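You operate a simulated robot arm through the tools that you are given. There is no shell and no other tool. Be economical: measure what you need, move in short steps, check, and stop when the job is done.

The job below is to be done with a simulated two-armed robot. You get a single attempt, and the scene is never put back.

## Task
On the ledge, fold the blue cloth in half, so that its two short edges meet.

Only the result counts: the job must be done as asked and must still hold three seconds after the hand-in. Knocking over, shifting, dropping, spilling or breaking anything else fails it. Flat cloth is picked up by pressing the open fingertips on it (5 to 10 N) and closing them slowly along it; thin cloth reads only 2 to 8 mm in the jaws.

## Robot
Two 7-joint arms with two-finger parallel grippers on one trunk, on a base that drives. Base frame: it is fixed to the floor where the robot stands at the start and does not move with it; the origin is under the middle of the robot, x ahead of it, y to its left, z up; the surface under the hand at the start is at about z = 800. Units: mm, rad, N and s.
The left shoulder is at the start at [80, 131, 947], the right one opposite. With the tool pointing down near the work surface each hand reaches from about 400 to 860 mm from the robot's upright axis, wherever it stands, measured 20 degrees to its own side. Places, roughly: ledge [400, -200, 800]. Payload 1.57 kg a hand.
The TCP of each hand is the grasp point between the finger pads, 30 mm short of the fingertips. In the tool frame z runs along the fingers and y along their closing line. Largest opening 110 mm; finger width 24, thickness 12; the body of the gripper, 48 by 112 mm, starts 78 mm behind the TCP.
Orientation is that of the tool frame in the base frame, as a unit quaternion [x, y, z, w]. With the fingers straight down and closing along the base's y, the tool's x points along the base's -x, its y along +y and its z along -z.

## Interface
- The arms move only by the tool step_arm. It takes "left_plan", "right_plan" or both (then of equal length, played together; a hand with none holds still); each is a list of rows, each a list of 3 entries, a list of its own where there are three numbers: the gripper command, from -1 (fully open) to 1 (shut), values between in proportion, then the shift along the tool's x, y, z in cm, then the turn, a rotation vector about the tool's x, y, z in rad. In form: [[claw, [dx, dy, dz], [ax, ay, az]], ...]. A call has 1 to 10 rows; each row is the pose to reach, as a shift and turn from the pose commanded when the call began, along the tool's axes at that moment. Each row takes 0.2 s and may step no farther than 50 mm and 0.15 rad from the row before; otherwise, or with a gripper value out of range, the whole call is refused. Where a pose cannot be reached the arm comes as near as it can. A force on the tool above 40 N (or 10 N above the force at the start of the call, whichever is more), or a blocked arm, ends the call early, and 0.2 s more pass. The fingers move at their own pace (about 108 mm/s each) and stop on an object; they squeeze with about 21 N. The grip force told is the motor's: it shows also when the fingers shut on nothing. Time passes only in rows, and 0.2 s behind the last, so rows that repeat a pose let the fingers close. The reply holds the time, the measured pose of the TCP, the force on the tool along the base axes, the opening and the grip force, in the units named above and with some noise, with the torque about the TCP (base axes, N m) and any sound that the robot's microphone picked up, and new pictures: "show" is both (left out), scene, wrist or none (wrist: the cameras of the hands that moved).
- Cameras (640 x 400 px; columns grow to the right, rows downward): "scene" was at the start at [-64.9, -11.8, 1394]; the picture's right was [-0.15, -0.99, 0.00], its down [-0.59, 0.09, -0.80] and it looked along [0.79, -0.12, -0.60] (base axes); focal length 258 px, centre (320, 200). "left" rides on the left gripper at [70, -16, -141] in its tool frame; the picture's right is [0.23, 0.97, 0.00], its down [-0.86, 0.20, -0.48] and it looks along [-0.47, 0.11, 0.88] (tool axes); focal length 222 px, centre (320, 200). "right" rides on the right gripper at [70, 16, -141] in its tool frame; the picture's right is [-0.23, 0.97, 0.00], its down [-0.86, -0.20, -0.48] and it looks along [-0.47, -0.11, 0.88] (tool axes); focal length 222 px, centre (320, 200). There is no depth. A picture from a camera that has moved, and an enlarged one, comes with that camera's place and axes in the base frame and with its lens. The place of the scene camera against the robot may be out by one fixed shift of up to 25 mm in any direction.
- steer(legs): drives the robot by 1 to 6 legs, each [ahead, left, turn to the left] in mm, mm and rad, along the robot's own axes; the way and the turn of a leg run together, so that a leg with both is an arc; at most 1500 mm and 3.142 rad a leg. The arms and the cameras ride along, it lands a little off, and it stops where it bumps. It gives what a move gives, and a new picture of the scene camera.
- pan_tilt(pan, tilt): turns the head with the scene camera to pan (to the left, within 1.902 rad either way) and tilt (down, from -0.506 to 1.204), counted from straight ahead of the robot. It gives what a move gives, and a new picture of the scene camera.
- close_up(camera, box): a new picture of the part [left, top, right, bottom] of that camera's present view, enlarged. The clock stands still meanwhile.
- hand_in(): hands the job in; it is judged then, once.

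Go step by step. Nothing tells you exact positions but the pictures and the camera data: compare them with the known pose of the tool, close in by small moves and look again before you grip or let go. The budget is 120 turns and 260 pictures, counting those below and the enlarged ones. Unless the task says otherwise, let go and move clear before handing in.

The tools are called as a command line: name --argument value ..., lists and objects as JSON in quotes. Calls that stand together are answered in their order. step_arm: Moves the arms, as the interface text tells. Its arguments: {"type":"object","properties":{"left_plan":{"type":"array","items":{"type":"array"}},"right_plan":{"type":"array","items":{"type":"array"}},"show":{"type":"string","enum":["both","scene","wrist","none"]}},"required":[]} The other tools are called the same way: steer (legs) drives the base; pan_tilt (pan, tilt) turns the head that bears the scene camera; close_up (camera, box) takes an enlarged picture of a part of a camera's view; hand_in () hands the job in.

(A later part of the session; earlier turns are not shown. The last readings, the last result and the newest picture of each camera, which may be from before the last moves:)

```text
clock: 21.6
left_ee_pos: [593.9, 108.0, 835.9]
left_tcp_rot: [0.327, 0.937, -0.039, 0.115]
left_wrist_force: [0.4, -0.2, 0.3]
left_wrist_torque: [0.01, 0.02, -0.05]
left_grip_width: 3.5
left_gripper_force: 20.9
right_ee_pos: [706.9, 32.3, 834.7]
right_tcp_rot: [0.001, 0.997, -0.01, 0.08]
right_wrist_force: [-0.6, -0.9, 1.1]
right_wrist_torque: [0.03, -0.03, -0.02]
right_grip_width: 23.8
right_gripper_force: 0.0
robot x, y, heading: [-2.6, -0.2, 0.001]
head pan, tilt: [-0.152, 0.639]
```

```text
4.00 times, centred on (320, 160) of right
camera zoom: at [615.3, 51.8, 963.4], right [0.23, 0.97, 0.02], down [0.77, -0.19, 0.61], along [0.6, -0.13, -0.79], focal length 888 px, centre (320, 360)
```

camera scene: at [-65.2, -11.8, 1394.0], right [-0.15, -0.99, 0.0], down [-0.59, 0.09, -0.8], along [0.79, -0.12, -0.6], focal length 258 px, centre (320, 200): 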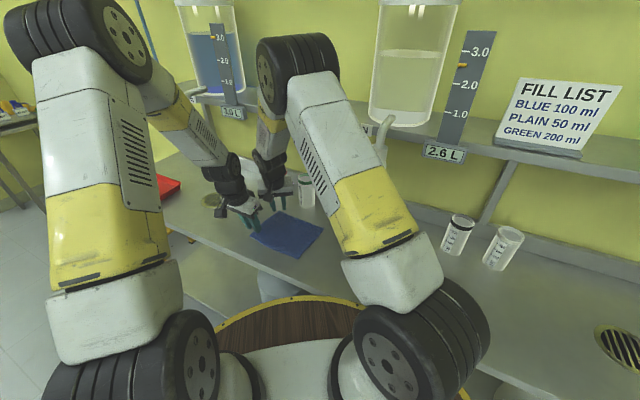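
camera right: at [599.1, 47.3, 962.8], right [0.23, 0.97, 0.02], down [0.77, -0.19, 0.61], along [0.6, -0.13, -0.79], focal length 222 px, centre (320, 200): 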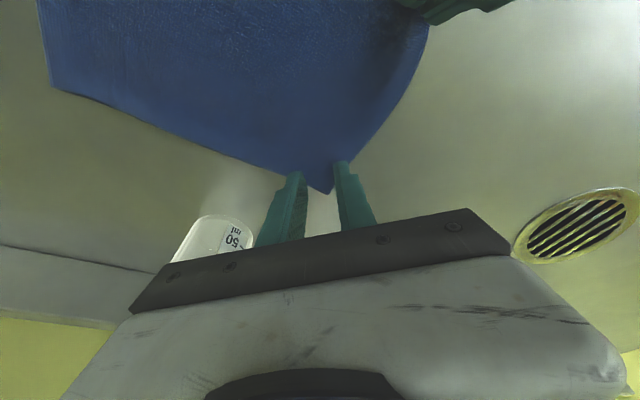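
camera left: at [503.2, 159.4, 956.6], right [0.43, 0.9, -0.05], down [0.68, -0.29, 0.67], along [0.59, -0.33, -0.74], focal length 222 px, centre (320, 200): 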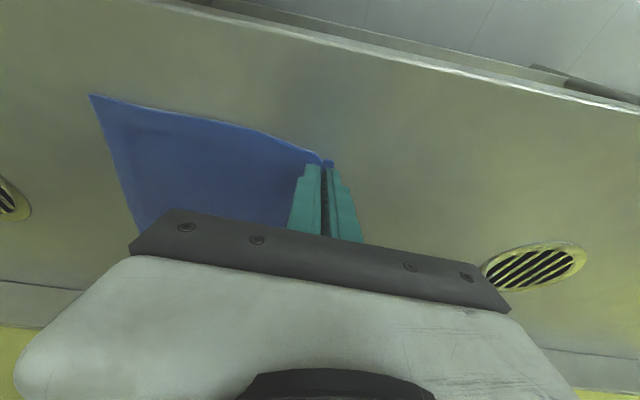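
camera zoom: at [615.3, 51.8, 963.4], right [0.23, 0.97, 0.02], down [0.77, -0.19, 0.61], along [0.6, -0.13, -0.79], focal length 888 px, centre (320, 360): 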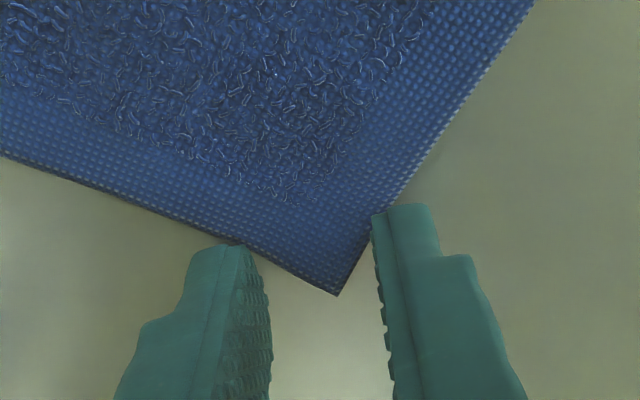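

The fingers straddle the corner just at its edges. I'll move 4 mm inward, press, then close slowly.

step_arm --right_plan '[[0.564, [0.4, -0.1, -0.06], [0, 0, 0]], [0.564, [0.42, -0.1, 0.1], [0, 0, 0]], [0.6, [0.42, -0.1, 0.1], [0, 0, 0]], [0.65, [0.42, -0.1, 0.1], [0, 0, 0]], [0.7, [0.42, -0.1, 0.1], [0, 0, 0]], [0.75, [0.42, -0.1, 0.1], [0, 0, 0]], [0.8, [0.42, -0.1, 0.1], [0, 0, 0]], [0.86, [0.42, -0.1, 0.1], [0, 0, 0]], [0.93, [0.42, -0.1, 0.1], [0, 0, 0]], [1, [0.42, -0.1, 0.1], [0, 0, 0]]]' --show "none"

close_up --camera "right" --box '[240, 110, 400, 210]'

```text
clock: 23.8
left_ee_pos: [593.5, 108.8, 836.5]
left_tcp_rot: [0.328, 0.937, -0.039, 0.115]
left_wrist_force: [0.1, -1.0, -0.2]
left_wrist_torque: [-0.01, -0.01, 0.01]
left_grip_width: 3.3
left_gripper_force: 21.2
right_ee_pos: [705.8, 30.5, 833.9]
right_tcp_rot: [0.002, 0.997, -0.011, 0.079]
right_wrist_force: [0.8, 1.1, 19.6]
right_wrist_torque: [0.04, 0.09, 0.01]
right_grip_width: 0.1
right_gripper_force: 21.2
robot x, y, heading: [1.4, 0.6, -0.002]
head pan, tilt: [-0.152, 0.639]
```

```text
4.00 times, centred on (320, 160) of right
camera zoom: at [611.6, 50.6, 962.4], right [0.23, 0.97, 0.02], down [0.77, -0.19, 0.61], along [0.6, -0.13, -0.79], focal length 888 px, centre (320, 360)
```

zoom: 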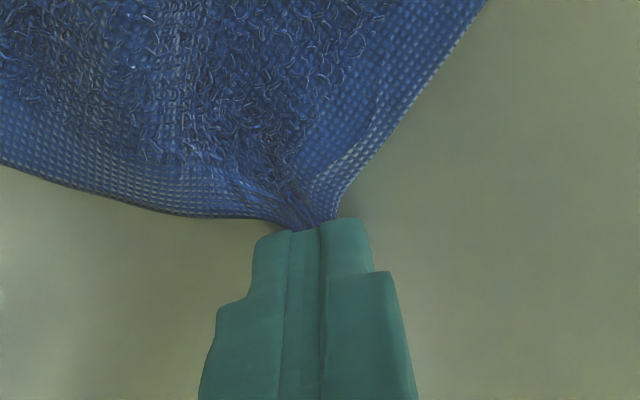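

The cloth is gathered right into the seam of the tips although the width reads 0.1 mm. I'll lift a centimetre to see whether it holds.

step_arm --right_plan '[[1, [-0.08, 0, -0.5], [0, 0, 0]], [1, [-0.16, 0, -1.0], [0, 0, 0]], [1, [-0.24, 0, -1.5], [0, 0, 0]]]' --show "none"

close_up --camera "right" --box '[240, 110, 400, 210]'

```text
clock: 24.6
left_ee_pos: [593.8, 107.8, 836.5]
left_tcp_rot: [0.326, 0.938, -0.038, 0.114]
left_wrist_force: [-1.0, -0.9, 0.9]
left_wrist_torque: [0.01, -0.01, -0.02]
left_grip_width: 3.1
left_gripper_force: 21.0
right_ee_pos: [705.2, 32.7, 848.1]
right_tcp_rot: [0.001, 0.997, -0.012, 0.079]
right_wrist_force: [0.7, 0.7, -0.7]
right_wrist_torque: [0.01, 0.03, 0.01]
right_grip_width: 0.0
right_gripper_force: 20.5
robot x, y, heading: [-0.3, -3.0, -0.004]
head pan, tilt: [-0.152, 0.639]
```

```text
4.00 times, centred on (320, 160) of right
camera zoom: at [612.4, 51.6, 976.4], right [0.23, 0.97, 0.02], down [0.77, -0.19, 0.61], along [0.6, -0.13, -0.79], focal length 888 px, centre (320, 360)
```

zoom: 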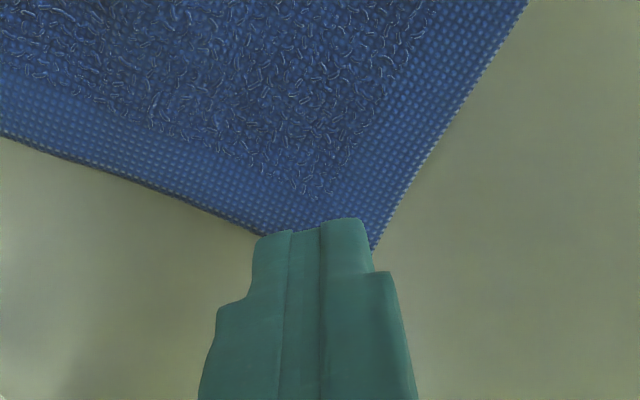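

It did not hold. Before retrying with a straight hand I need to know how much room the forearm has to the shelf, so I'll look at that.

close_up --camera "scene" --box '[180, 20, 420, 220]'

```text
2.00 times, centred on (300, 120) of scene
camera zoom: at [-65.1, -11.9, 1394.0], right [-0.15, -0.99, 0.0], down [-0.59, 0.09, -0.8], along [0.79, -0.12, -0.6], focal length 517 px, centre (360, 360)
```

zoom: 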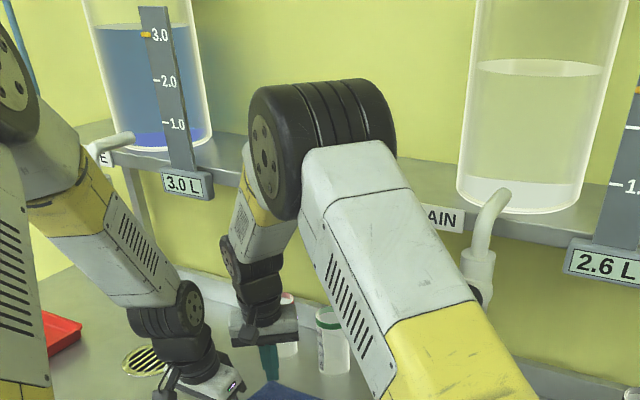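

The forearm has little room, so leaning is needed there. Instead I'll slide the cloth about 45 mm toward the front of the ledge, with the left hand holding C and the closed right fingertips pressing near the cloth's middle. First I'll place the right hand there.

step_arm --right_plan '[[1, [-0.3, 0, -2.1], [0, 0, 0]], [1, [3, -1.5, -2.6], [0, 0, 0]], [1, [6.5, -3.3, -3.2], [0, 0, 0]], [1, [10.5, -5.3, -3.9], [0, 0, 0]], [1, [10.7, -5.3, -2], [0, 0, 0]], [1, [11, -5.3, -0.7], [0, 0, 0]], [1, [11.05, -5.3, -0.35], [0, 0, 0]]]'

```text
clock: 26.2
left_ee_pos: [593.7, 108.1, 837.2]
left_tcp_rot: [0.327, 0.937, -0.039, 0.114]
left_wrist_force: [-0.1, -0.2, 0.8]
left_wrist_torque: [0.0, 0.0, -0.01]
left_grip_width: 3.5
left_gripper_force: 20.7
right_ee_pos: [593.3, -22.8, 834.4]
right_tcp_rot: [0.002, 0.997, -0.011, 0.08]
right_wrist_force: [-0.5, 0.7, 2.4]
right_wrist_torque: [0.02, 0.0, -0.01]
right_grip_width: 0.0
right_gripper_force: 20.9
robot x, y, heading: [0.4, 1.1, 0.003]
head pan, tilt: [-0.152, 0.639]
camera scene: at [-65.3, -11.9, 1394.0], right [-0.15, -0.99, 0.0], down [-0.59, 0.09, -0.8], along [0.79, -0.12, -0.6], focal length 258 px, centre (320, 200)
camera right: at [501.9, -3.1, 963.3], right [0.23, 0.97, 0.02], down [0.77, -0.19, 0.61], along [0.6, -0.13, -0.79], focal length 222 px, centre (320, 200)
```

scene: 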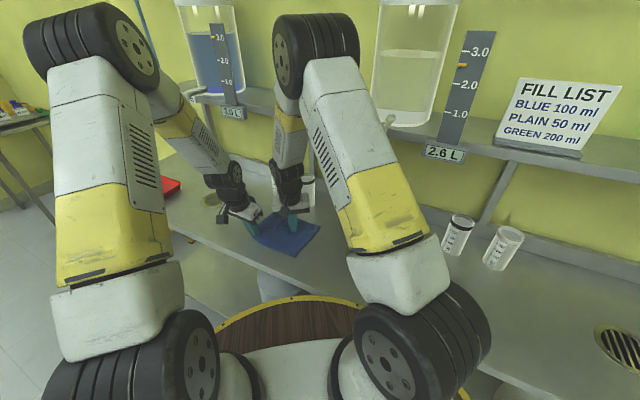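
right: 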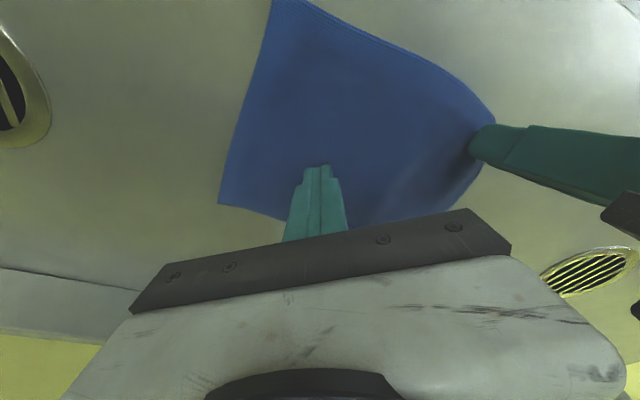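

The right tips touch the cloth near its middle. I'll press to about 12 N and drag both hands 45 mm toward the front edge together.

step_arm --left_plan '[[1, [0, 0, 0], [0, 0, 0]], [1, [0, 0, 0], [0, 0, 0]], [1, [0.55, 0.01, -0.13], [0, 0, 0]], [1, [1.09, 0.03, -0.27], [0, 0, 0]], [1, [1.64, 0.04, -0.4], [0, 0, 0]], [1, [2.18, 0.06, -0.53], [0, 0, 0]], [1, [2.73, 0.07, -0.67], [0, 0, 0]], [1, [3.28, 0.09, -0.8], [0, 0, 0]], [1, [3.82, 0.1, -0.94], [0, 0, 0]], [1, [4.37, 0.12, -1.07], [0, 0, 0]]]' --right_plan '[[1, [0.01, 0, 0.08], [0, 0, 0]], [1, [0.02, 0, 0.15], [0, 0, 0]], [1, [0.45, 0.36, 0.08], [0, 0, 0]], [1, [0.88, 0.72, 0.01], [0, 0, 0]], [1, [1.3, 1.08, -0.06], [0, 0, 0]], [1, [1.73, 1.44, -0.13], [0, 0, 0]], [1, [2.16, 1.8, -0.2], [0, 0, 0]], [1, [2.59, 2.16, -0.27], [0, 0, 0]], [1, [3.01, 2.52, -0.34], [0, 0, 0]], [1, [3.44, 2.88, -0.4], [0, 0, 0]]]'

```text
clock: 27.9
left_ee_pos: [571.0, 128.2, 835.4]
left_tcp_rot: [0.328, 0.937, -0.04, 0.115]
left_wrist_force: [0.6, 0.8, 2.0]
left_wrist_torque: [-0.01, 0.02, -0.01]
left_grip_width: 3.5
left_gripper_force: 20.8
right_ee_pos: [573.2, -2.0, 833.4]
right_tcp_rot: [0.001, 0.997, -0.009, 0.083]
right_wrist_force: [-1.4, -0.6, 9.2]
right_wrist_torque: [-0.03, 0.07, 0.0]
right_grip_width: 0.0
right_gripper_force: 20.5
robot x, y, heading: [0.2, -4.5, -0.001]
head pan, tilt: [-0.152, 0.639]
stopped in row 8 (right hand): the force on the tool passed its limit at 41 N (the readings are from after the stop); the commanded pose is now the measured one
camera scene: at [-65.6, -11.9, 1394.0], right [-0.15, -0.99, 0.0], down [-0.59, 0.09, -0.8], along [0.79, -0.12, -0.6], focal length 258 px, centre (320, 200)
camera right: at [479.5, 17.4, 962.2], right [0.23, 0.97, 0.02], down [0.76, -0.19, 0.62], along [0.6, -0.13, -0.79], focal length 222 px, centre (320, 200)
camera left: at [480.3, 178.6, 955.7], right [0.43, 0.9, -0.05], down [0.68, -0.29, 0.67], along [0.59, -0.33, -0.74], focal length 222 px, centre (320, 200)
```

scene: 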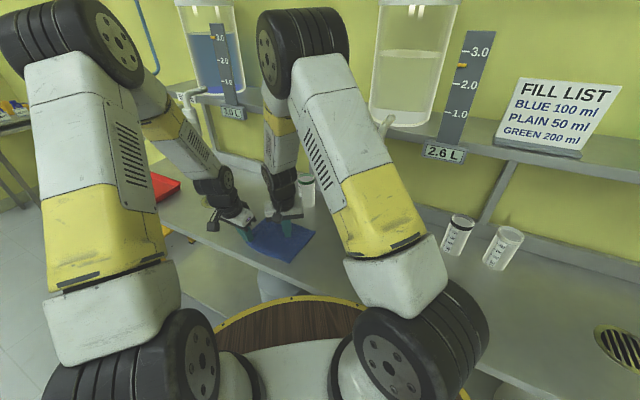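
right: 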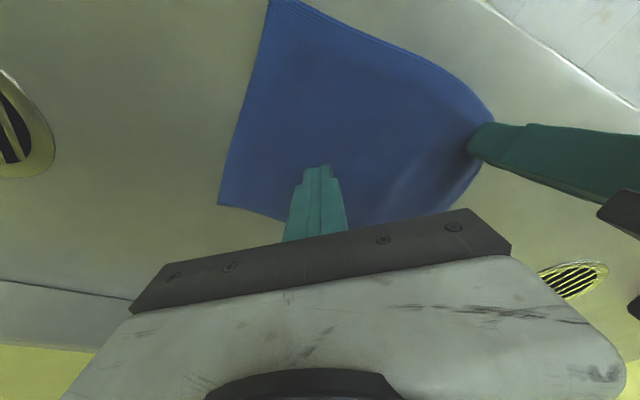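
left: 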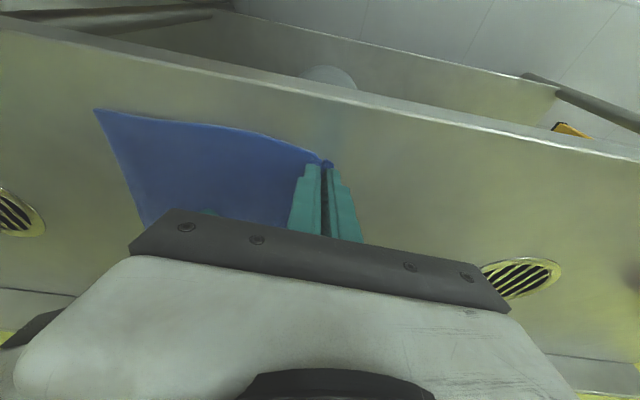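

The cloth slides rigidly with the hands, so I'll drag it about 22 mm further.

step_arm --left_plan '[[1, [0.43, 0.01, -0.1], [0, 0, 0]], [1, [0.86, 0.02, -0.21], [0, 0, 0]], [1, [1.28, 0.03, -0.31], [0, 0, 0]], [1, [1.7, 0.04, -0.42], [0, 0, 0]], [1, [2.14, 0.05, -0.52], [0, 0, 0]]]' --right_plan '[[1, [0.34, 0.28, -0.05], [0, 0, 0]], [1, [0.67, 0.56, -0.11], [0, 0, 0]], [1, [1.0, 0.84, -0.16], [0, 0, 0]], [1, [1.34, 1.12, -0.22], [0, 0, 0]], [1, [1.68, 1.4, -0.27], [0, 0, 0]]]' --show "none"

step_arm --right_plan '[[1, [-0.3, 0, -1.5], [0, 0, 0]], [0.6, [-1.4, -1, -4], [0, 0, 0]], [0.564, [-3, -2, -6], [0, 0, 0]]]'

```text
clock: 29.1
left_ee_pos: [553.2, 141.3, 834.9]
left_tcp_rot: [0.327, 0.937, -0.039, 0.115]
left_wrist_force: [0.4, -0.3, 2.8]
left_wrist_torque: [0.02, 0.01, -0.03]
left_grip_width: 3.5
left_gripper_force: 21.0
right_ee_pos: [557.1, 13.8, 834.0]
right_tcp_rot: [0.001, 0.997, -0.009, 0.083]
right_wrist_force: [5.2, -3.5, 28.6]
right_wrist_torque: [-0.06, 0.04, 0.0]
right_grip_width: 0.0
right_gripper_force: 20.9
robot x, y, heading: [-3.5, -1.3, 0.003]
head pan, tilt: [-0.152, 0.639]
```

```text
clock: 29.9
left_ee_pos: [553.2, 143.1, 834.3]
left_tcp_rot: [0.326, 0.938, -0.038, 0.114]
left_wrist_force: [0.4, -1.2, 4.1]
left_wrist_torque: [-0.02, 0.04, 0.0]
left_grip_width: 3.3
left_gripper_force: 21.0
right_ee_pos: [574.2, -7.0, 893.8]
right_tcp_rot: [0.002, 0.997, -0.011, 0.081]
right_wrist_force: [0.1, -0.3, -0.8]
right_wrist_torque: [-0.01, 0.03, -0.03]
right_grip_width: 24.0
right_gripper_force: 0.0
robot x, y, heading: [-2.4, 0.1, 0.002]
head pan, tilt: [-0.152, 0.639]
camera scene: at [-65.1, -11.7, 1394.0], right [-0.15, -0.99, 0.0], down [-0.59, 0.09, -0.8], along [0.79, -0.12, -0.6], focal length 258 px, centre (320, 200)
camera right: at [481.8, 12.0, 1022.5], right [0.23, 0.97, 0.02], down [0.77, -0.19, 0.61], along [0.6, -0.13, -0.79], focal length 222 px, centre (320, 200)
```

scene: 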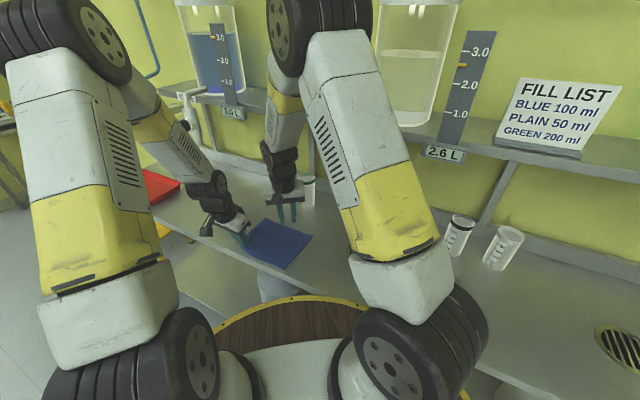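
right: 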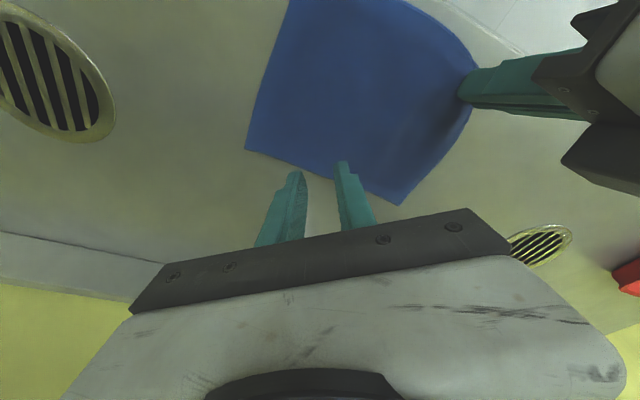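

The cloth now lies about 55 mm nearer the front, with D≈(686,74) and A≈(565,-85). I'll bring the right hand over D and make it vertical, then turn it square to the short edge.

step_arm --right_plan '[[0.564, [-2.5, 1.5, 0.5], [0, 0.05, 0]], [0.564, [-5.2, 3.5, 1.3], [0, 0.1, 0]], [0.564, [-7.5, 5.8, 2.2], [0, 0.16, 0]], [0.564, [-8.96, 7.6, 2.85], [0, 0.16, 0]]]' --show "none"

step_arm --right_plan '[[0.564, [0, 0, 0], [0, 0, 0.13]], [0.564, [0, 0, 0], [0, 0, 0.26]], [0.564, [0, 0, 0], [0, 0, 0.39]], [0.564, [0, 0, 0], [0, 0, 0.52]], [0.564, [0, 0, 0], [0, 0, 0.65]]]'

```text
clock: 30.9
left_ee_pos: [552.4, 141.7, 835.0]
left_tcp_rot: [0.327, 0.937, -0.039, 0.115]
left_wrist_force: [0.5, 0.0, 2.4]
left_wrist_torque: [0.01, -0.03, -0.01]
left_grip_width: 3.3
left_gripper_force: 20.9
right_ee_pos: [668.6, 68.8, 880.8]
right_tcp_rot: [0.003, 1.0, -0.01, 0.001]
right_wrist_force: [-0.5, -0.4, -0.5]
right_wrist_torque: [0.03, 0.02, 0.0]
right_grip_width: 23.9
right_gripper_force: 0.1
robot x, y, heading: [-0.2, 2.1, 0.001]
head pan, tilt: [-0.152, 0.639]
```

```text
clock: 32.1
left_ee_pos: [553.5, 141.9, 834.8]
left_tcp_rot: [0.326, 0.938, -0.039, 0.114]
left_wrist_force: [0.7, -0.3, 3.9]
left_wrist_torque: [0.01, 0.06, 0.02]
left_grip_width: 3.4
left_gripper_force: 21.1
right_ee_pos: [669.4, 69.0, 881.7]
right_tcp_rot: [0.323, 0.946, -0.009, 0.004]
right_wrist_force: [-0.3, 0.5, 0.6]
right_wrist_torque: [-0.05, 0.02, 0.05]
right_grip_width: 23.9
right_gripper_force: 0.0
robot x, y, heading: [2.6, -2.8, 0.002]
head pan, tilt: [-0.152, 0.639]
camera scene: at [-65.1, -11.9, 1394.0], right [-0.15, -0.99, 0.0], down [-0.59, 0.09, -0.8], along [0.79, -0.12, -0.6], focal length 258 px, centre (320, 200)
camera right: at [622.1, 126.9, 1023.0], right [0.77, 0.63, -0.01], down [0.55, -0.67, 0.49], along [0.31, -0.39, -0.87], focal length 222 px, centre (320, 200)
```

scene: 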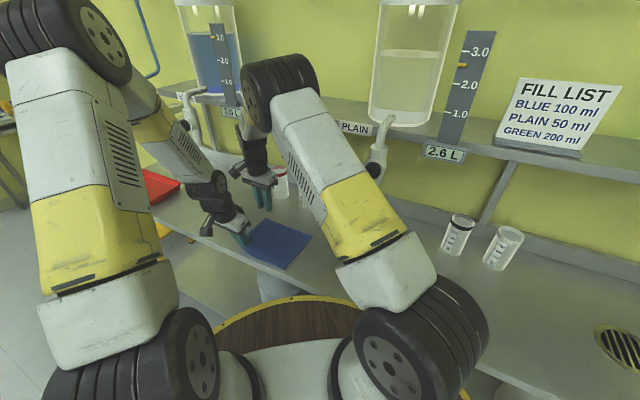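
right: 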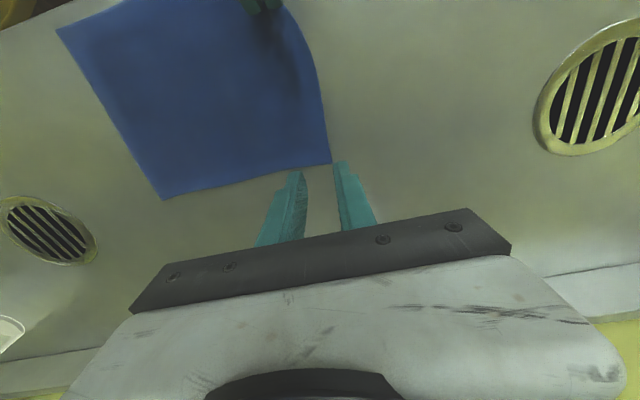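

From this closer view D is at (681,69). I'll shift to the grip point and lower to just above the cloth.

step_arm --right_plan '[[0.564, [0.3, -0.85, 0.5], [0, 0, 0]], [0.564, [0.3, -0.85, 2], [0, 0, 0]], [0.564, [0.3, -0.85, 3.5], [0, 0, 0]], [0.564, [0.3, -0.85, 4.4], [0, 0, 0]]]' --show "none"

close_up --camera "right" --box '[240, 110, 400, 210]'

```text
clock: 33.1
left_ee_pos: [553.2, 141.3, 834.2]
left_tcp_rot: [0.327, 0.937, -0.04, 0.114]
left_wrist_force: [0.1, -1.0, 3.1]
left_wrist_torque: [0.0, 0.01, 0.02]
left_grip_width: 3.2
left_gripper_force: 21.4
right_ee_pos: [662.1, 62.3, 838.0]
right_tcp_rot: [0.323, 0.946, -0.01, 0.004]
right_wrist_force: [0.3, -0.1, 1.0]
right_wrist_torque: [0.01, 0.01, -0.02]
right_grip_width: 23.7
right_gripper_force: 0.0
robot x, y, heading: [2.1, 0.8, -0.004]
head pan, tilt: [-0.152, 0.639]
```

```text
4.00 times, centred on (320, 160) of right
camera zoom: at [613.9, 120.9, 978.5], right [0.77, 0.63, -0.01], down [0.55, -0.67, 0.49], along [0.31, -0.39, -0.87], focal length 888 px, centre (320, 360)
```

zoom: 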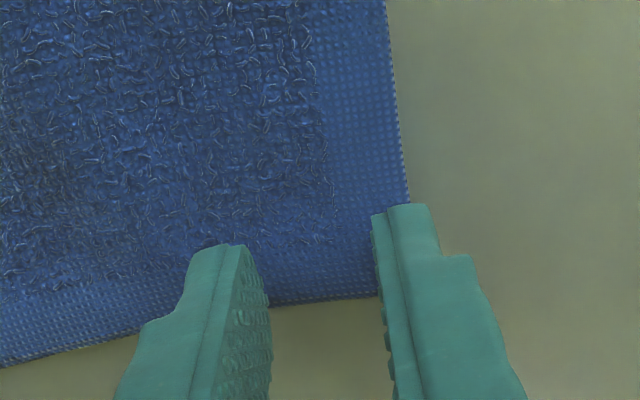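

The outer finger overlaps the short edge by a few mm, as the left one did. I'll press to about 9 N, then close slowly.

step_arm --right_plan '[[0.564, [0, 0, 0.35], [0, 0, 0]], [0.564, [0, 0, 0.5], [0, 0, 0]], [0.564, [0, 0, 0.57], [0, 0, 0]]]' --show "none"

```text
clock: 33.9
left_ee_pos: [553.3, 140.9, 834.1]
left_tcp_rot: [0.327, 0.938, -0.039, 0.114]
left_wrist_force: [0.1, 0.5, 3.0]
left_wrist_torque: [-0.03, 0.03, -0.01]
left_grip_width: 3.4
left_gripper_force: 21.1
right_ee_pos: [661.2, 62.6, 834.0]
right_tcp_rot: [0.321, 0.947, -0.009, 0.005]
right_wrist_force: [-1.2, 2.0, 7.4]
right_wrist_torque: [0.07, 0.04, -0.01]
right_grip_width: 23.9
right_gripper_force: 0.0
robot x, y, heading: [1.4, -0.9, -0.006]
head pan, tilt: [-0.152, 0.639]
```

step_arm --right_plan '[[0.61, [0, 0, 0.03], [0, 0, 0]], [0.65, [0, 0, 0.03], [0, 0, 0]], [0.69, [0, 0, 0.03], [0, 0, 0]], [0.73, [0, 0, 0.03], [0, 0, 0]], [0.77, [0, 0, 0.03], [0, 0, 0]], [0.81, [0, 0, 0.03], [0, 0, 0]], [0.85, [0, 0, 0.03], [0, 0, 0]], [0.89, [0, 0, 0.03], [0, 0, 0]], [0.94, [0, 0, 0.03], [0, 0, 0]], [1, [0, 0, 0.03], [0, 0, 0]]]' --show "none"

close_up --camera "right" --box '[240, 110, 400, 210]'

```text
clock: 36.1
left_ee_pos: [552.6, 142.1, 835.4]
left_tcp_rot: [0.327, 0.937, -0.039, 0.115]
left_wrist_force: [0.6, 0.2, 2.0]
left_wrist_torque: [0.0, -0.02, -0.03]
left_grip_width: 3.3
left_gripper_force: 21.5
right_ee_pos: [661.3, 62.8, 833.4]
right_tcp_rot: [0.321, 0.947, -0.009, 0.006]
right_wrist_force: [0.2, 0.1, 20.6]
right_wrist_torque: [0.06, 0.08, -0.01]
right_grip_width: 4.0
right_gripper_force: 20.7
robot x, y, heading: [0.6, -1.7, 0.003]
head pan, tilt: [-0.152, 0.639]
```

```text
4.00 times, centred on (320, 160) of right
camera zoom: at [613.6, 120.2, 973.4], right [0.77, 0.63, -0.01], down [0.55, -0.67, 0.49], along [0.31, -0.39, -0.87], focal length 888 px, centre (320, 360)
```

zoom: 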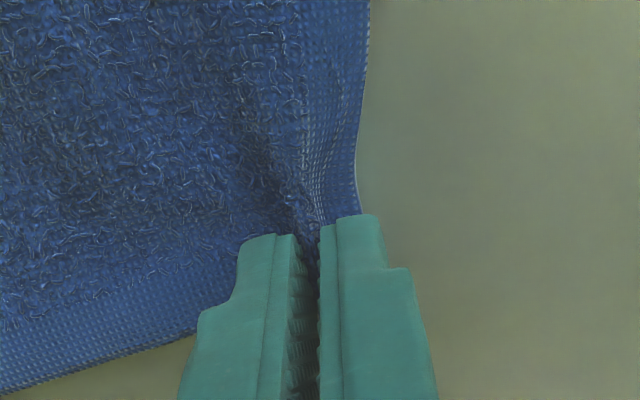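

Both hands now hold the short edge (3.3 mm and 4.0 mm). I'll lift it along an arc toward the other short edge and stop halfway to check.

step_arm --left_plan '[[1, [-0.26, -0.1, -1.04], [0, 0, 0]], [1, [-0.51, -0.28, -2.08], [0, 0, 0]], [1, [-0.98, -1.11, -4.01], [0, 0, 0]], [1, [-1.39, -2.42, -5.66], [0, 0, 0]], [1, [-1.7, -4.13, -6.93], [0, 0, 0]], [1, [-1.9, -6.11, -7.74], [0, 0, 0]], [1, [-1.96, -8.25, -8.01], [0, 0, 0]]]' --right_plan '[[1, [0, -0.1, -1.07], [0, 0, 0]], [1, [0, -0.28, -2.14], [0, 0, 0]], [1, [0, -1.11, -4.13], [0, 0, 0]], [1, [0, -2.42, -5.83], [0, 0, 0]], [1, [0, -4.13, -7.14], [0, 0, 0]], [1, [0, -6.11, -7.97], [0, 0, 0]], [1, [0, -8.25, -8.25], [0, 0, 0]]]'

```text
clock: 37.7
left_ee_pos: [503.2, 76.6, 919.0]
left_tcp_rot: [0.326, 0.938, -0.038, 0.114]
left_wrist_force: [-0.6, 0.9, -1.0]
left_wrist_torque: [-0.05, -0.01, -0.03]
left_grip_width: 3.3
left_gripper_force: 21.2
right_ee_pos: [611.6, 0.6, 915.1]
right_tcp_rot: [0.322, 0.947, -0.009, 0.004]
right_wrist_force: [-0.1, 0.0, -1.1]
right_wrist_torque: [-0.05, 0.05, 0.0]
right_grip_width: 3.9
right_gripper_force: 21.5
robot x, y, heading: [-0.1, -1.9, -0.002]
head pan, tilt: [-0.152, 0.639]
camera scene: at [-64.8, -11.6, 1394.0], right [-0.15, -0.99, 0.0], down [-0.59, 0.09, -0.8], along [0.79, -0.12, -0.6], focal length 258 px, centre (320, 200)
camera right: at [564.1, 59.0, 1056.5], right [0.77, 0.63, -0.01], down [0.56, -0.67, 0.49], along [0.31, -0.39, -0.87], focal length 222 px, centre (320, 200)
camera left: at [413.4, 127.2, 1038.8], right [0.43, 0.9, -0.05], down [0.68, -0.29, 0.67], along [0.59, -0.33, -0.74], focal length 222 px, centre (320, 200)
```

scene: 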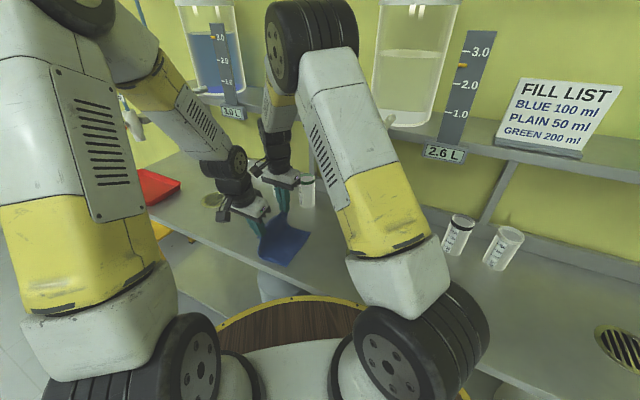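
right: 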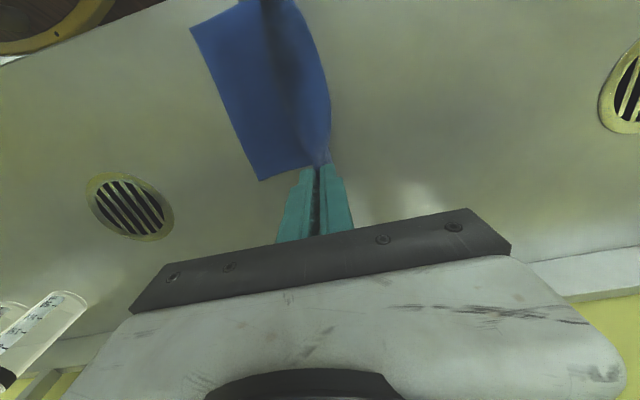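
left: 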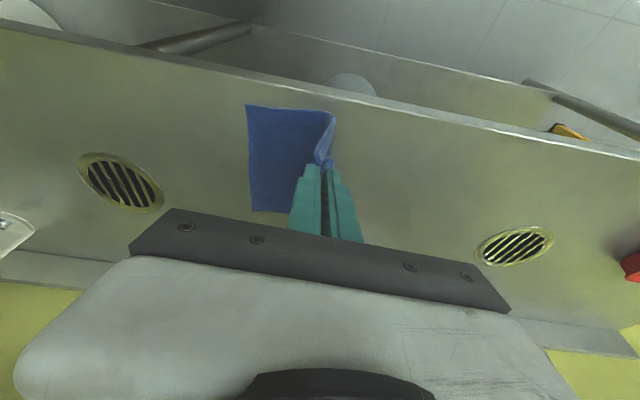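

The fold is going well, and the fixed edge now reads A≈(581,-84), B≈(449,10). I'll go on down the arc to just above it and look.

step_arm --left_plan '[[1, [0.06, -1.9, 0.26], [0, 0, 0]], [1, [0.25, -3.7, 1.05], [0, 0, 0]], [1, [0.55, -5.2, 2.31], [0, 0, 0]], [1, [0.93, -6.4, 3.95], [0, 0, 0]], [1, [1.26, -7.15, 5.6], [0, 0, 0]]]' --right_plan '[[1, [-0.2, -1.9, 0.26], [0, 0, 0]], [1, [-0.4, -3.7, 1.03], [0, 0, 0]], [1, [-0.6, -5.2, 2.26], [0, 0, 0]], [1, [-0.8, -6.4, 3.85], [0, 0, 0]], [1, [-1.0, -7.15, 5.5], [0, 0, 0]]]'

```text
clock: 38.9
left_ee_pos: [458.5, 23.0, 859.9]
left_tcp_rot: [0.327, 0.937, -0.04, 0.115]
left_wrist_force: [4.6, -3.1, 0.0]
left_wrist_torque: [-0.15, -0.16, -0.02]
left_grip_width: 3.1
left_gripper_force: 21.1
right_ee_pos: [575.6, -65.6, 863.9]
right_tcp_rot: [0.321, 0.947, -0.009, 0.005]
right_wrist_force: [-5.6, 4.3, 0.4]
right_wrist_torque: [0.09, 0.1, -0.01]
right_grip_width: 4.0
right_gripper_force: 21.0
robot x, y, heading: [-3.7, 1.2, 0.0]
head pan, tilt: [-0.152, 0.639]
camera scene: at [-65.3, -11.7, 1394.0], right [-0.15, -0.99, 0.0], down [-0.59, 0.09, -0.8], along [0.79, -0.12, -0.6], focal length 258 px, centre (320, 200)
camera right: at [528.5, -8.1, 1004.3], right [0.77, 0.63, -0.01], down [0.56, -0.67, 0.49], along [0.31, -0.39, -0.87], focal length 222 px, centre (320, 200)
camera left: at [369.4, 73.3, 981.0], right [0.43, 0.9, -0.05], down [0.68, -0.29, 0.67], along [0.59, -0.33, -0.74], focal length 222 px, centre (320, 200)
```

scene: 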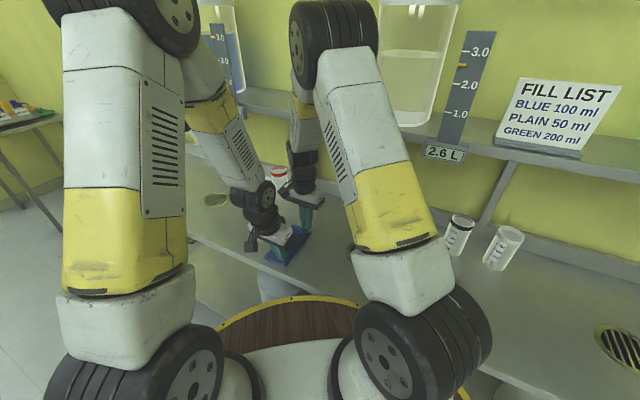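
right: 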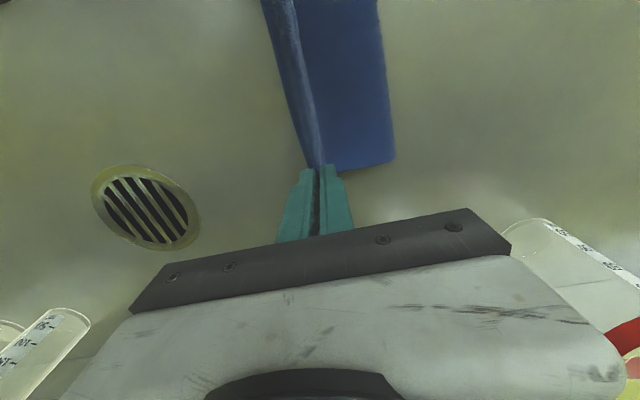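
left: 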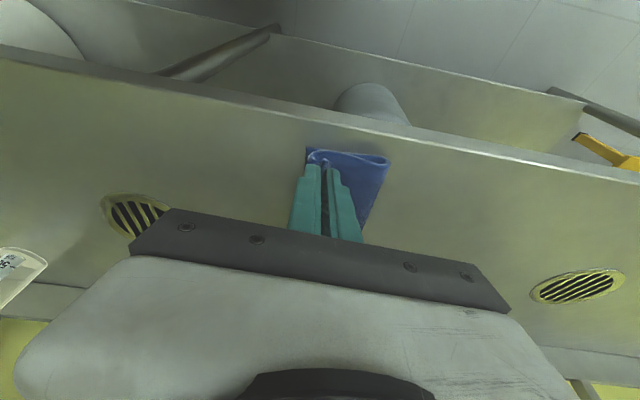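

The edge is nearly over its partner and the cloth is taut between the hands. I'll look closer before setting it down.

close_up --camera "left" --box '[240, 110, 400, 210]'

close_up --camera "right" --box '[200, 0, 440, 200]'

```text
4.00 times, centred on (320, 160) of left
camera zoom: at [369.4, 73.3, 981.0], right [0.43, 0.9, -0.05], down [0.68, -0.29, 0.67], along [0.59, -0.33, -0.74], focal length 888 px, centre (320, 360)
```

zoom: 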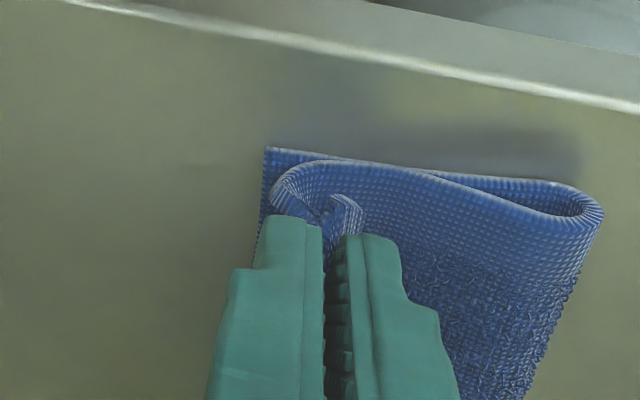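

```text
2.00 times, centred on (320, 100) of right
camera zoom: at [528.5, -8.1, 1004.3], right [0.77, 0.63, -0.01], down [0.56, -0.67, 0.49], along [0.31, -0.39, -0.87], focal length 444 px, centre (320, 400)
```

zoom: 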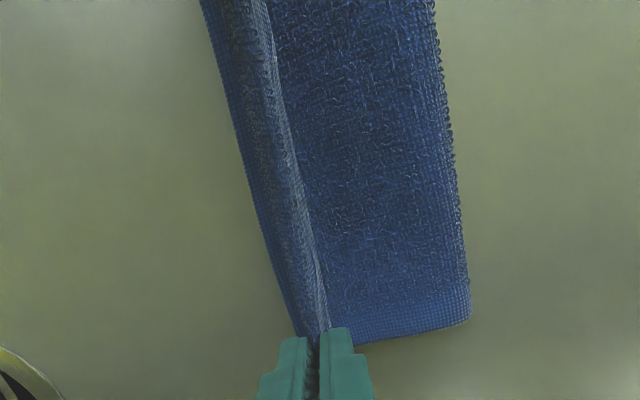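

The edge hangs curled around the fingertips, with the bend right over AB. I'll lower to light contact, easing the tension a little.

step_arm --left_plan '[[1, [0.05, -0.1, 0.7], [0, 0, 0]], [1, [0.17, -0.2, 1.4], [0, 0, 0]], [1, [0.25, -0.2, 1.8], [0, 0, 0]], [1, [0.3, -0.2, 2.1], [0, 0, 0]]]' --right_plan '[[1, [0.2, -0.1, 0.8], [0, 0, 0]], [1, [0.2, -0.2, 1.6], [0, 0, 0]], [1, [0.2, -0.2, 2.1], [0, 0, 0]], [1, [0.2, -0.2, 2.5], [0, 0, 0]]]' --show "none"

close_up --camera "left" --box '[240, 110, 400, 210]'

close_up --camera "right" --box '[200, 0, 440, 200]'

```text
clock: 39.9
left_ee_pos: [458.7, 17.7, 838.8]
left_tcp_rot: [0.327, 0.937, -0.04, 0.117]
left_wrist_force: [1.2, 0.3, 12.2]
left_wrist_torque: [-0.03, -0.05, -0.01]
left_grip_width: 3.2
left_gripper_force: 20.7
right_ee_pos: [572.1, -66.6, 838.7]
right_tcp_rot: [0.322, 0.947, -0.008, 0.006]
right_wrist_force: [-4.8, 2.4, 12.5]
right_wrist_torque: [0.08, 0.15, 0.0]
right_grip_width: 3.8
right_gripper_force: 21.3
robot x, y, heading: [3.4, -0.4, -0.004]
head pan, tilt: [-0.152, 0.639]
```

```text
4.00 times, centred on (320, 160) of left
camera zoom: at [369.4, 68.9, 959.8], right [0.43, 0.9, -0.05], down [0.68, -0.29, 0.67], along [0.59, -0.33, -0.74], focal length 888 px, centre (320, 360)
```

zoom: 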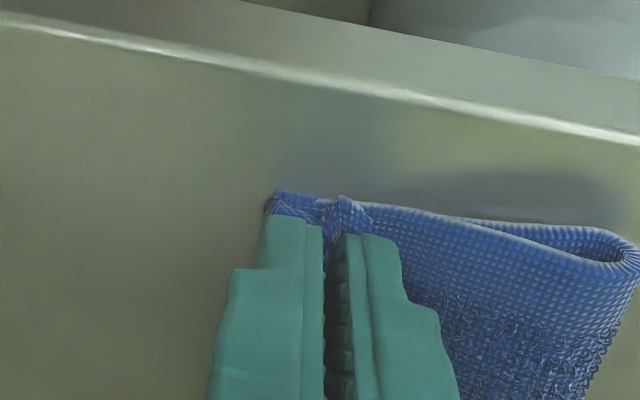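

```text
2.00 times, centred on (320, 100) of right
camera zoom: at [524.7, -8.8, 978.9], right [0.77, 0.63, -0.01], down [0.55, -0.67, 0.49], along [0.31, -0.39, -0.87], focal length 444 px, centre (320, 400)
```

zoom: 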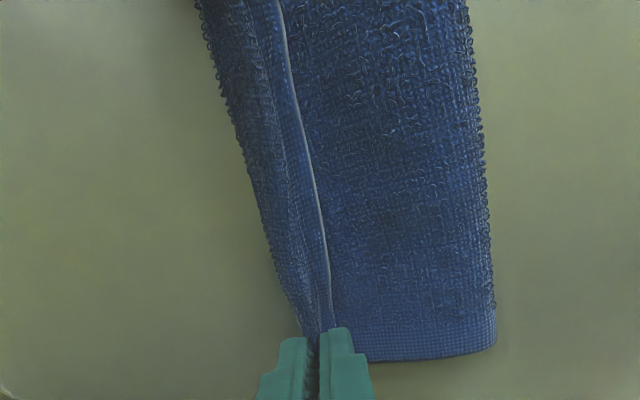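

The edge is in contact at 12 N per hand. I'll open slowly to about 20 mm, lift a little and look at how the edge settles.

step_arm --left_plan '[[0.95, [-0.05, 0, -0.2], [0, 0, 0]], [0.85, [-0.07, 0, -0.3], [0, 0, 0]], [0.75, [-0.07, 0, -0.3], [0, 0, 0]], [0.65, [-0.1, 0, -0.4], [0, 0, 0]], [0.6, [-0.24, 0, -1], [0, 0, 0]], [0.6, [-0.7, 0, -3], [0, 0, 0]], [0.6, [-1.2, 0, -5], [0, 0, 0]]]' --right_plan '[[0.95, [0, 0, -0.2], [0, 0, 0]], [0.85, [0, 0, -0.3], [0, 0, 0]], [0.75, [0, 0, -0.3], [0, 0, 0]], [0.65, [0, 0, -0.4], [0, 0, 0]], [0.6, [0, 0, -1], [0, 0, 0]], [0.6, [0, 0, -3], [0, 0, 0]], [0.6, [0, 0, -5], [0, 0, 0]]]'

```text
clock: 41.5
left_ee_pos: [459.4, 17.3, 892.2]
left_tcp_rot: [0.327, 0.937, -0.039, 0.114]
left_wrist_force: [0.8, -0.4, 0.4]
left_wrist_torque: [0.01, 0.0, 0.02]
left_grip_width: 21.8
left_gripper_force: 0.0
right_ee_pos: [572.9, -66.0, 885.0]
right_tcp_rot: [0.322, 0.947, -0.009, 0.005]
right_wrist_force: [0.0, -1.4, -0.2]
right_wrist_torque: [0.02, 0.04, 0.01]
right_grip_width: 22.1
right_gripper_force: 0.1
robot x, y, heading: [-1.3, 1.1, 0.0]
head pan, tilt: [-0.152, 0.639]
camera scene: at [-64.7, -12.0, 1394.0], right [-0.15, -0.99, 0.0], down [-0.59, 0.09, -0.8], along [0.79, -0.12, -0.6], focal length 258 px, centre (320, 200)
camera right: at [525.5, -7.7, 1025.8], right [0.77, 0.63, -0.01], down [0.56, -0.67, 0.49], along [0.31, -0.39, -0.87], focal length 222 px, centre (320, 200)
camera left: at [369.5, 68.0, 1010.7], right [0.43, 0.9, -0.05], down [0.68, -0.29, 0.67], along [0.59, -0.33, -0.74], focal length 222 px, centre (320, 200)
```

scene: 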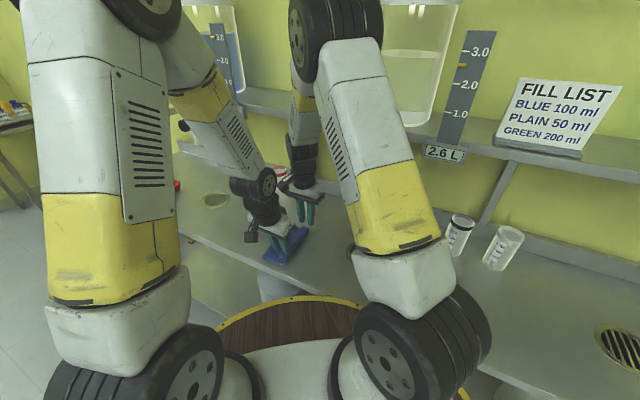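
right: 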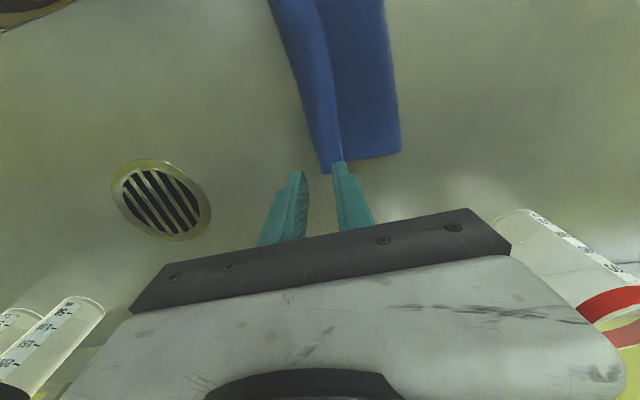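
left: 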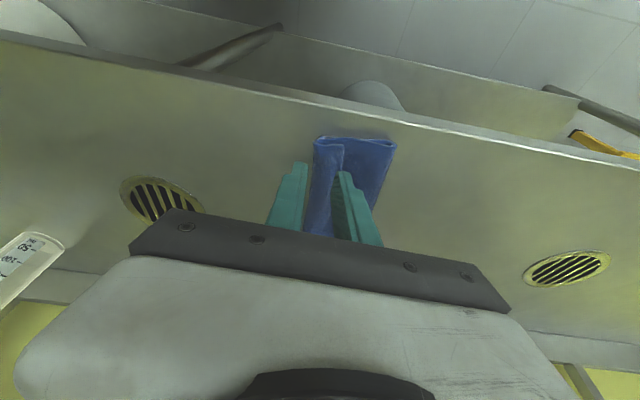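

The edge has stayed rolled back on top as a strip. I'll look closer to plan how to unroll it.

close_up --camera "left" --box '[280, 110, 440, 210]'

close_up --camera "right" --box '[220, 0, 460, 200]'

```text
4.00 times, centred on (360, 160) of left
camera zoom: at [369.5, 68.0, 1010.7], right [0.43, 0.9, -0.05], down [0.68, -0.29, 0.67], along [0.59, -0.33, -0.74], focal length 888 px, centre (160, 360)
```

zoom: 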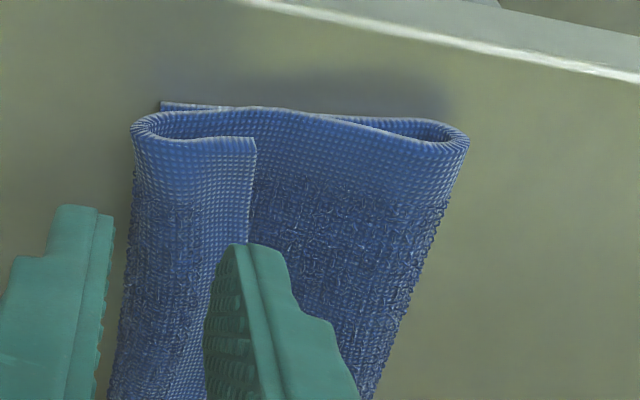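

```text
2.00 times, centred on (340, 100) of right
camera zoom: at [525.5, -7.7, 1025.8], right [0.77, 0.63, -0.01], down [0.56, -0.67, 0.49], along [0.31, -0.39, -0.87], focal length 444 px, centre (280, 400)
```

zoom: 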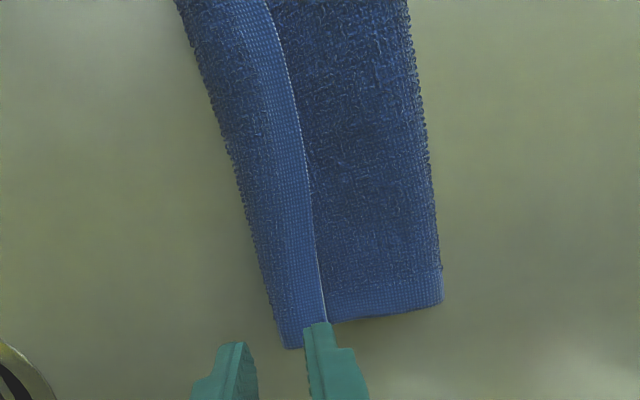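

The strip is about 29 mm wide and rolled back along the whole edge, its free side facing the fold. I'll set the closed fingertips just inside that free side with both hands and sweep it over outward.

step_arm --left_plan '[[1, [-0.1, 1.2, 0], [0, 0, 0]], [1, [-0.3, 2.5, 0], [0, 0, 0]], [1, [-0.47, 3.7, 0.1], [0, 0, 0]], [1, [0, 3.7, 2], [0, 0, 0]], [1, [0.4, 3.7, 3.8], [0, 0, 0]], [1, [0.7, 3.7, 4.7], [0, 0, 0]]]' --right_plan '[[1, [0.3, 1.2, 0], [0, 0, 0]], [1, [0.6, 2.5, 0], [0, 0, 0]], [1, [0.86, 3.5, 0], [0, 0, 0]], [1, [0.86, 3.5, 1.5], [0, 0, 0]], [1, [0.86, 3.5, 3], [0, 0, 0]], [1, [0.86, 3.5, 4], [0, 0, 0]]]'

```text
clock: 42.9
left_ee_pos: [486.1, 44.2, 842.9]
left_tcp_rot: [0.328, 0.937, -0.039, 0.114]
left_wrist_force: [-0.3, -0.3, 0.1]
left_wrist_torque: [0.02, -0.01, 0.01]
left_grip_width: 0.0
left_gripper_force: 20.4
right_ee_pos: [586.7, -33.0, 846.2]
right_tcp_rot: [0.323, 0.946, -0.01, 0.004]
right_wrist_force: [-0.1, -0.1, -0.2]
right_wrist_torque: [-0.01, -0.04, -0.01]
right_grip_width: 0.0
right_gripper_force: 21.2
robot x, y, heading: [-0.4, 0.0, -0.007]
head pan, tilt: [-0.152, 0.639]
camera scene: at [-65.3, -11.9, 1394.0], right [-0.15, -0.99, 0.0], down [-0.59, 0.09, -0.8], along [0.79, -0.12, -0.6], focal length 258 px, centre (320, 200)
camera right: at [540.7, 25.3, 987.1], right [0.77, 0.63, -0.01], down [0.55, -0.67, 0.49], along [0.31, -0.39, -0.87], focal length 222 px, centre (320, 200)
camera left: at [396.1, 93.7, 962.3], right [0.43, 0.9, -0.05], down [0.68, -0.29, 0.67], along [0.59, -0.33, -0.74], focal length 222 px, centre (320, 200)
```

scene: 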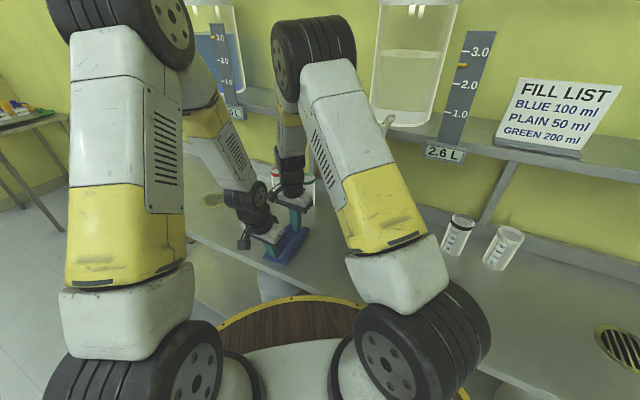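
right: 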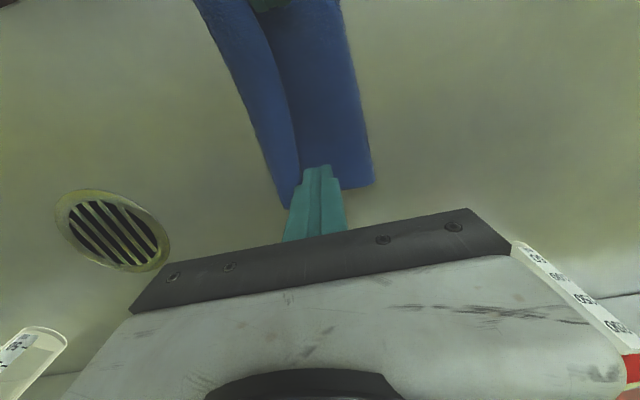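
left: 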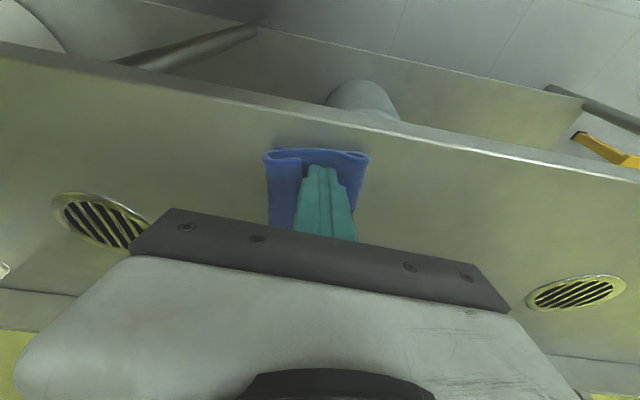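

step_arm --left_plan '[[1, [0.02, 0, 0.1], [0, 0, 0]], [1, [0.1, 0, 0.4], [0, 0, 0]], [1, [0.12, 0, 0.5], [0, 0, 0]]]' --right_plan '[[1, [0, 0.4, 0], [0, 0, 0]], [1, [0, 0.4, 0.5], [0, 0, 0]], [1, [0, 0.4, 0.85], [0, 0, 0]]]' --show "none"

close_up --camera "left" --box '[240, 110, 400, 210]'

close_up --camera "right" --box '[240, 110, 400, 210]'

```text
clock: 43.7
left_ee_pos: [486.4, 44.0, 838.2]
left_tcp_rot: [0.326, 0.937, -0.039, 0.116]
left_wrist_force: [0.7, -0.9, 2.7]
left_wrist_torque: [-0.03, 0.0, 0.0]
left_grip_width: 0.0
left_gripper_force: 21.0
right_ee_pos: [589.2, -29.3, 838.2]
right_tcp_rot: [0.321, 0.947, -0.009, 0.005]
right_wrist_force: [-0.4, -0.6, 2.4]
right_wrist_torque: [-0.01, 0.0, 0.02]
right_grip_width: 0.3
right_gripper_force: 20.9
robot x, y, heading: [1.2, -3.0, 0.001]
head pan, tilt: [-0.152, 0.639]
```

```text
4.00 times, centred on (320, 160) of left
camera zoom: at [395.2, 94.8, 958.0], right [0.43, 0.9, -0.05], down [0.68, -0.29, 0.67], along [0.59, -0.33, -0.74], focal length 888 px, centre (320, 360)
```

zoom: 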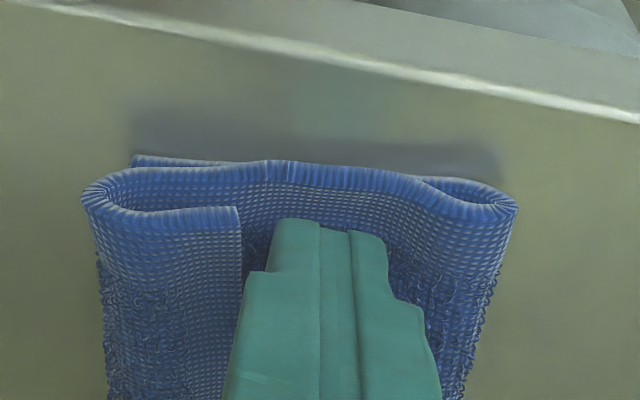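

```text
4.00 times, centred on (320, 160) of right
camera zoom: at [542.0, 28.0, 978.6], right [0.77, 0.63, -0.01], down [0.55, -0.67, 0.49], along [0.31, -0.39, -0.87], focal length 888 px, centre (320, 360)
```

zoom: 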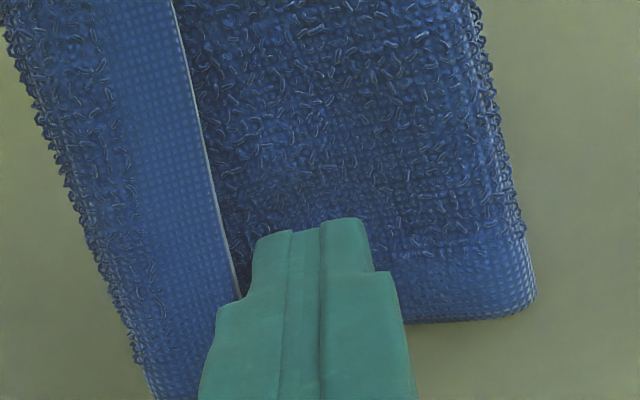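

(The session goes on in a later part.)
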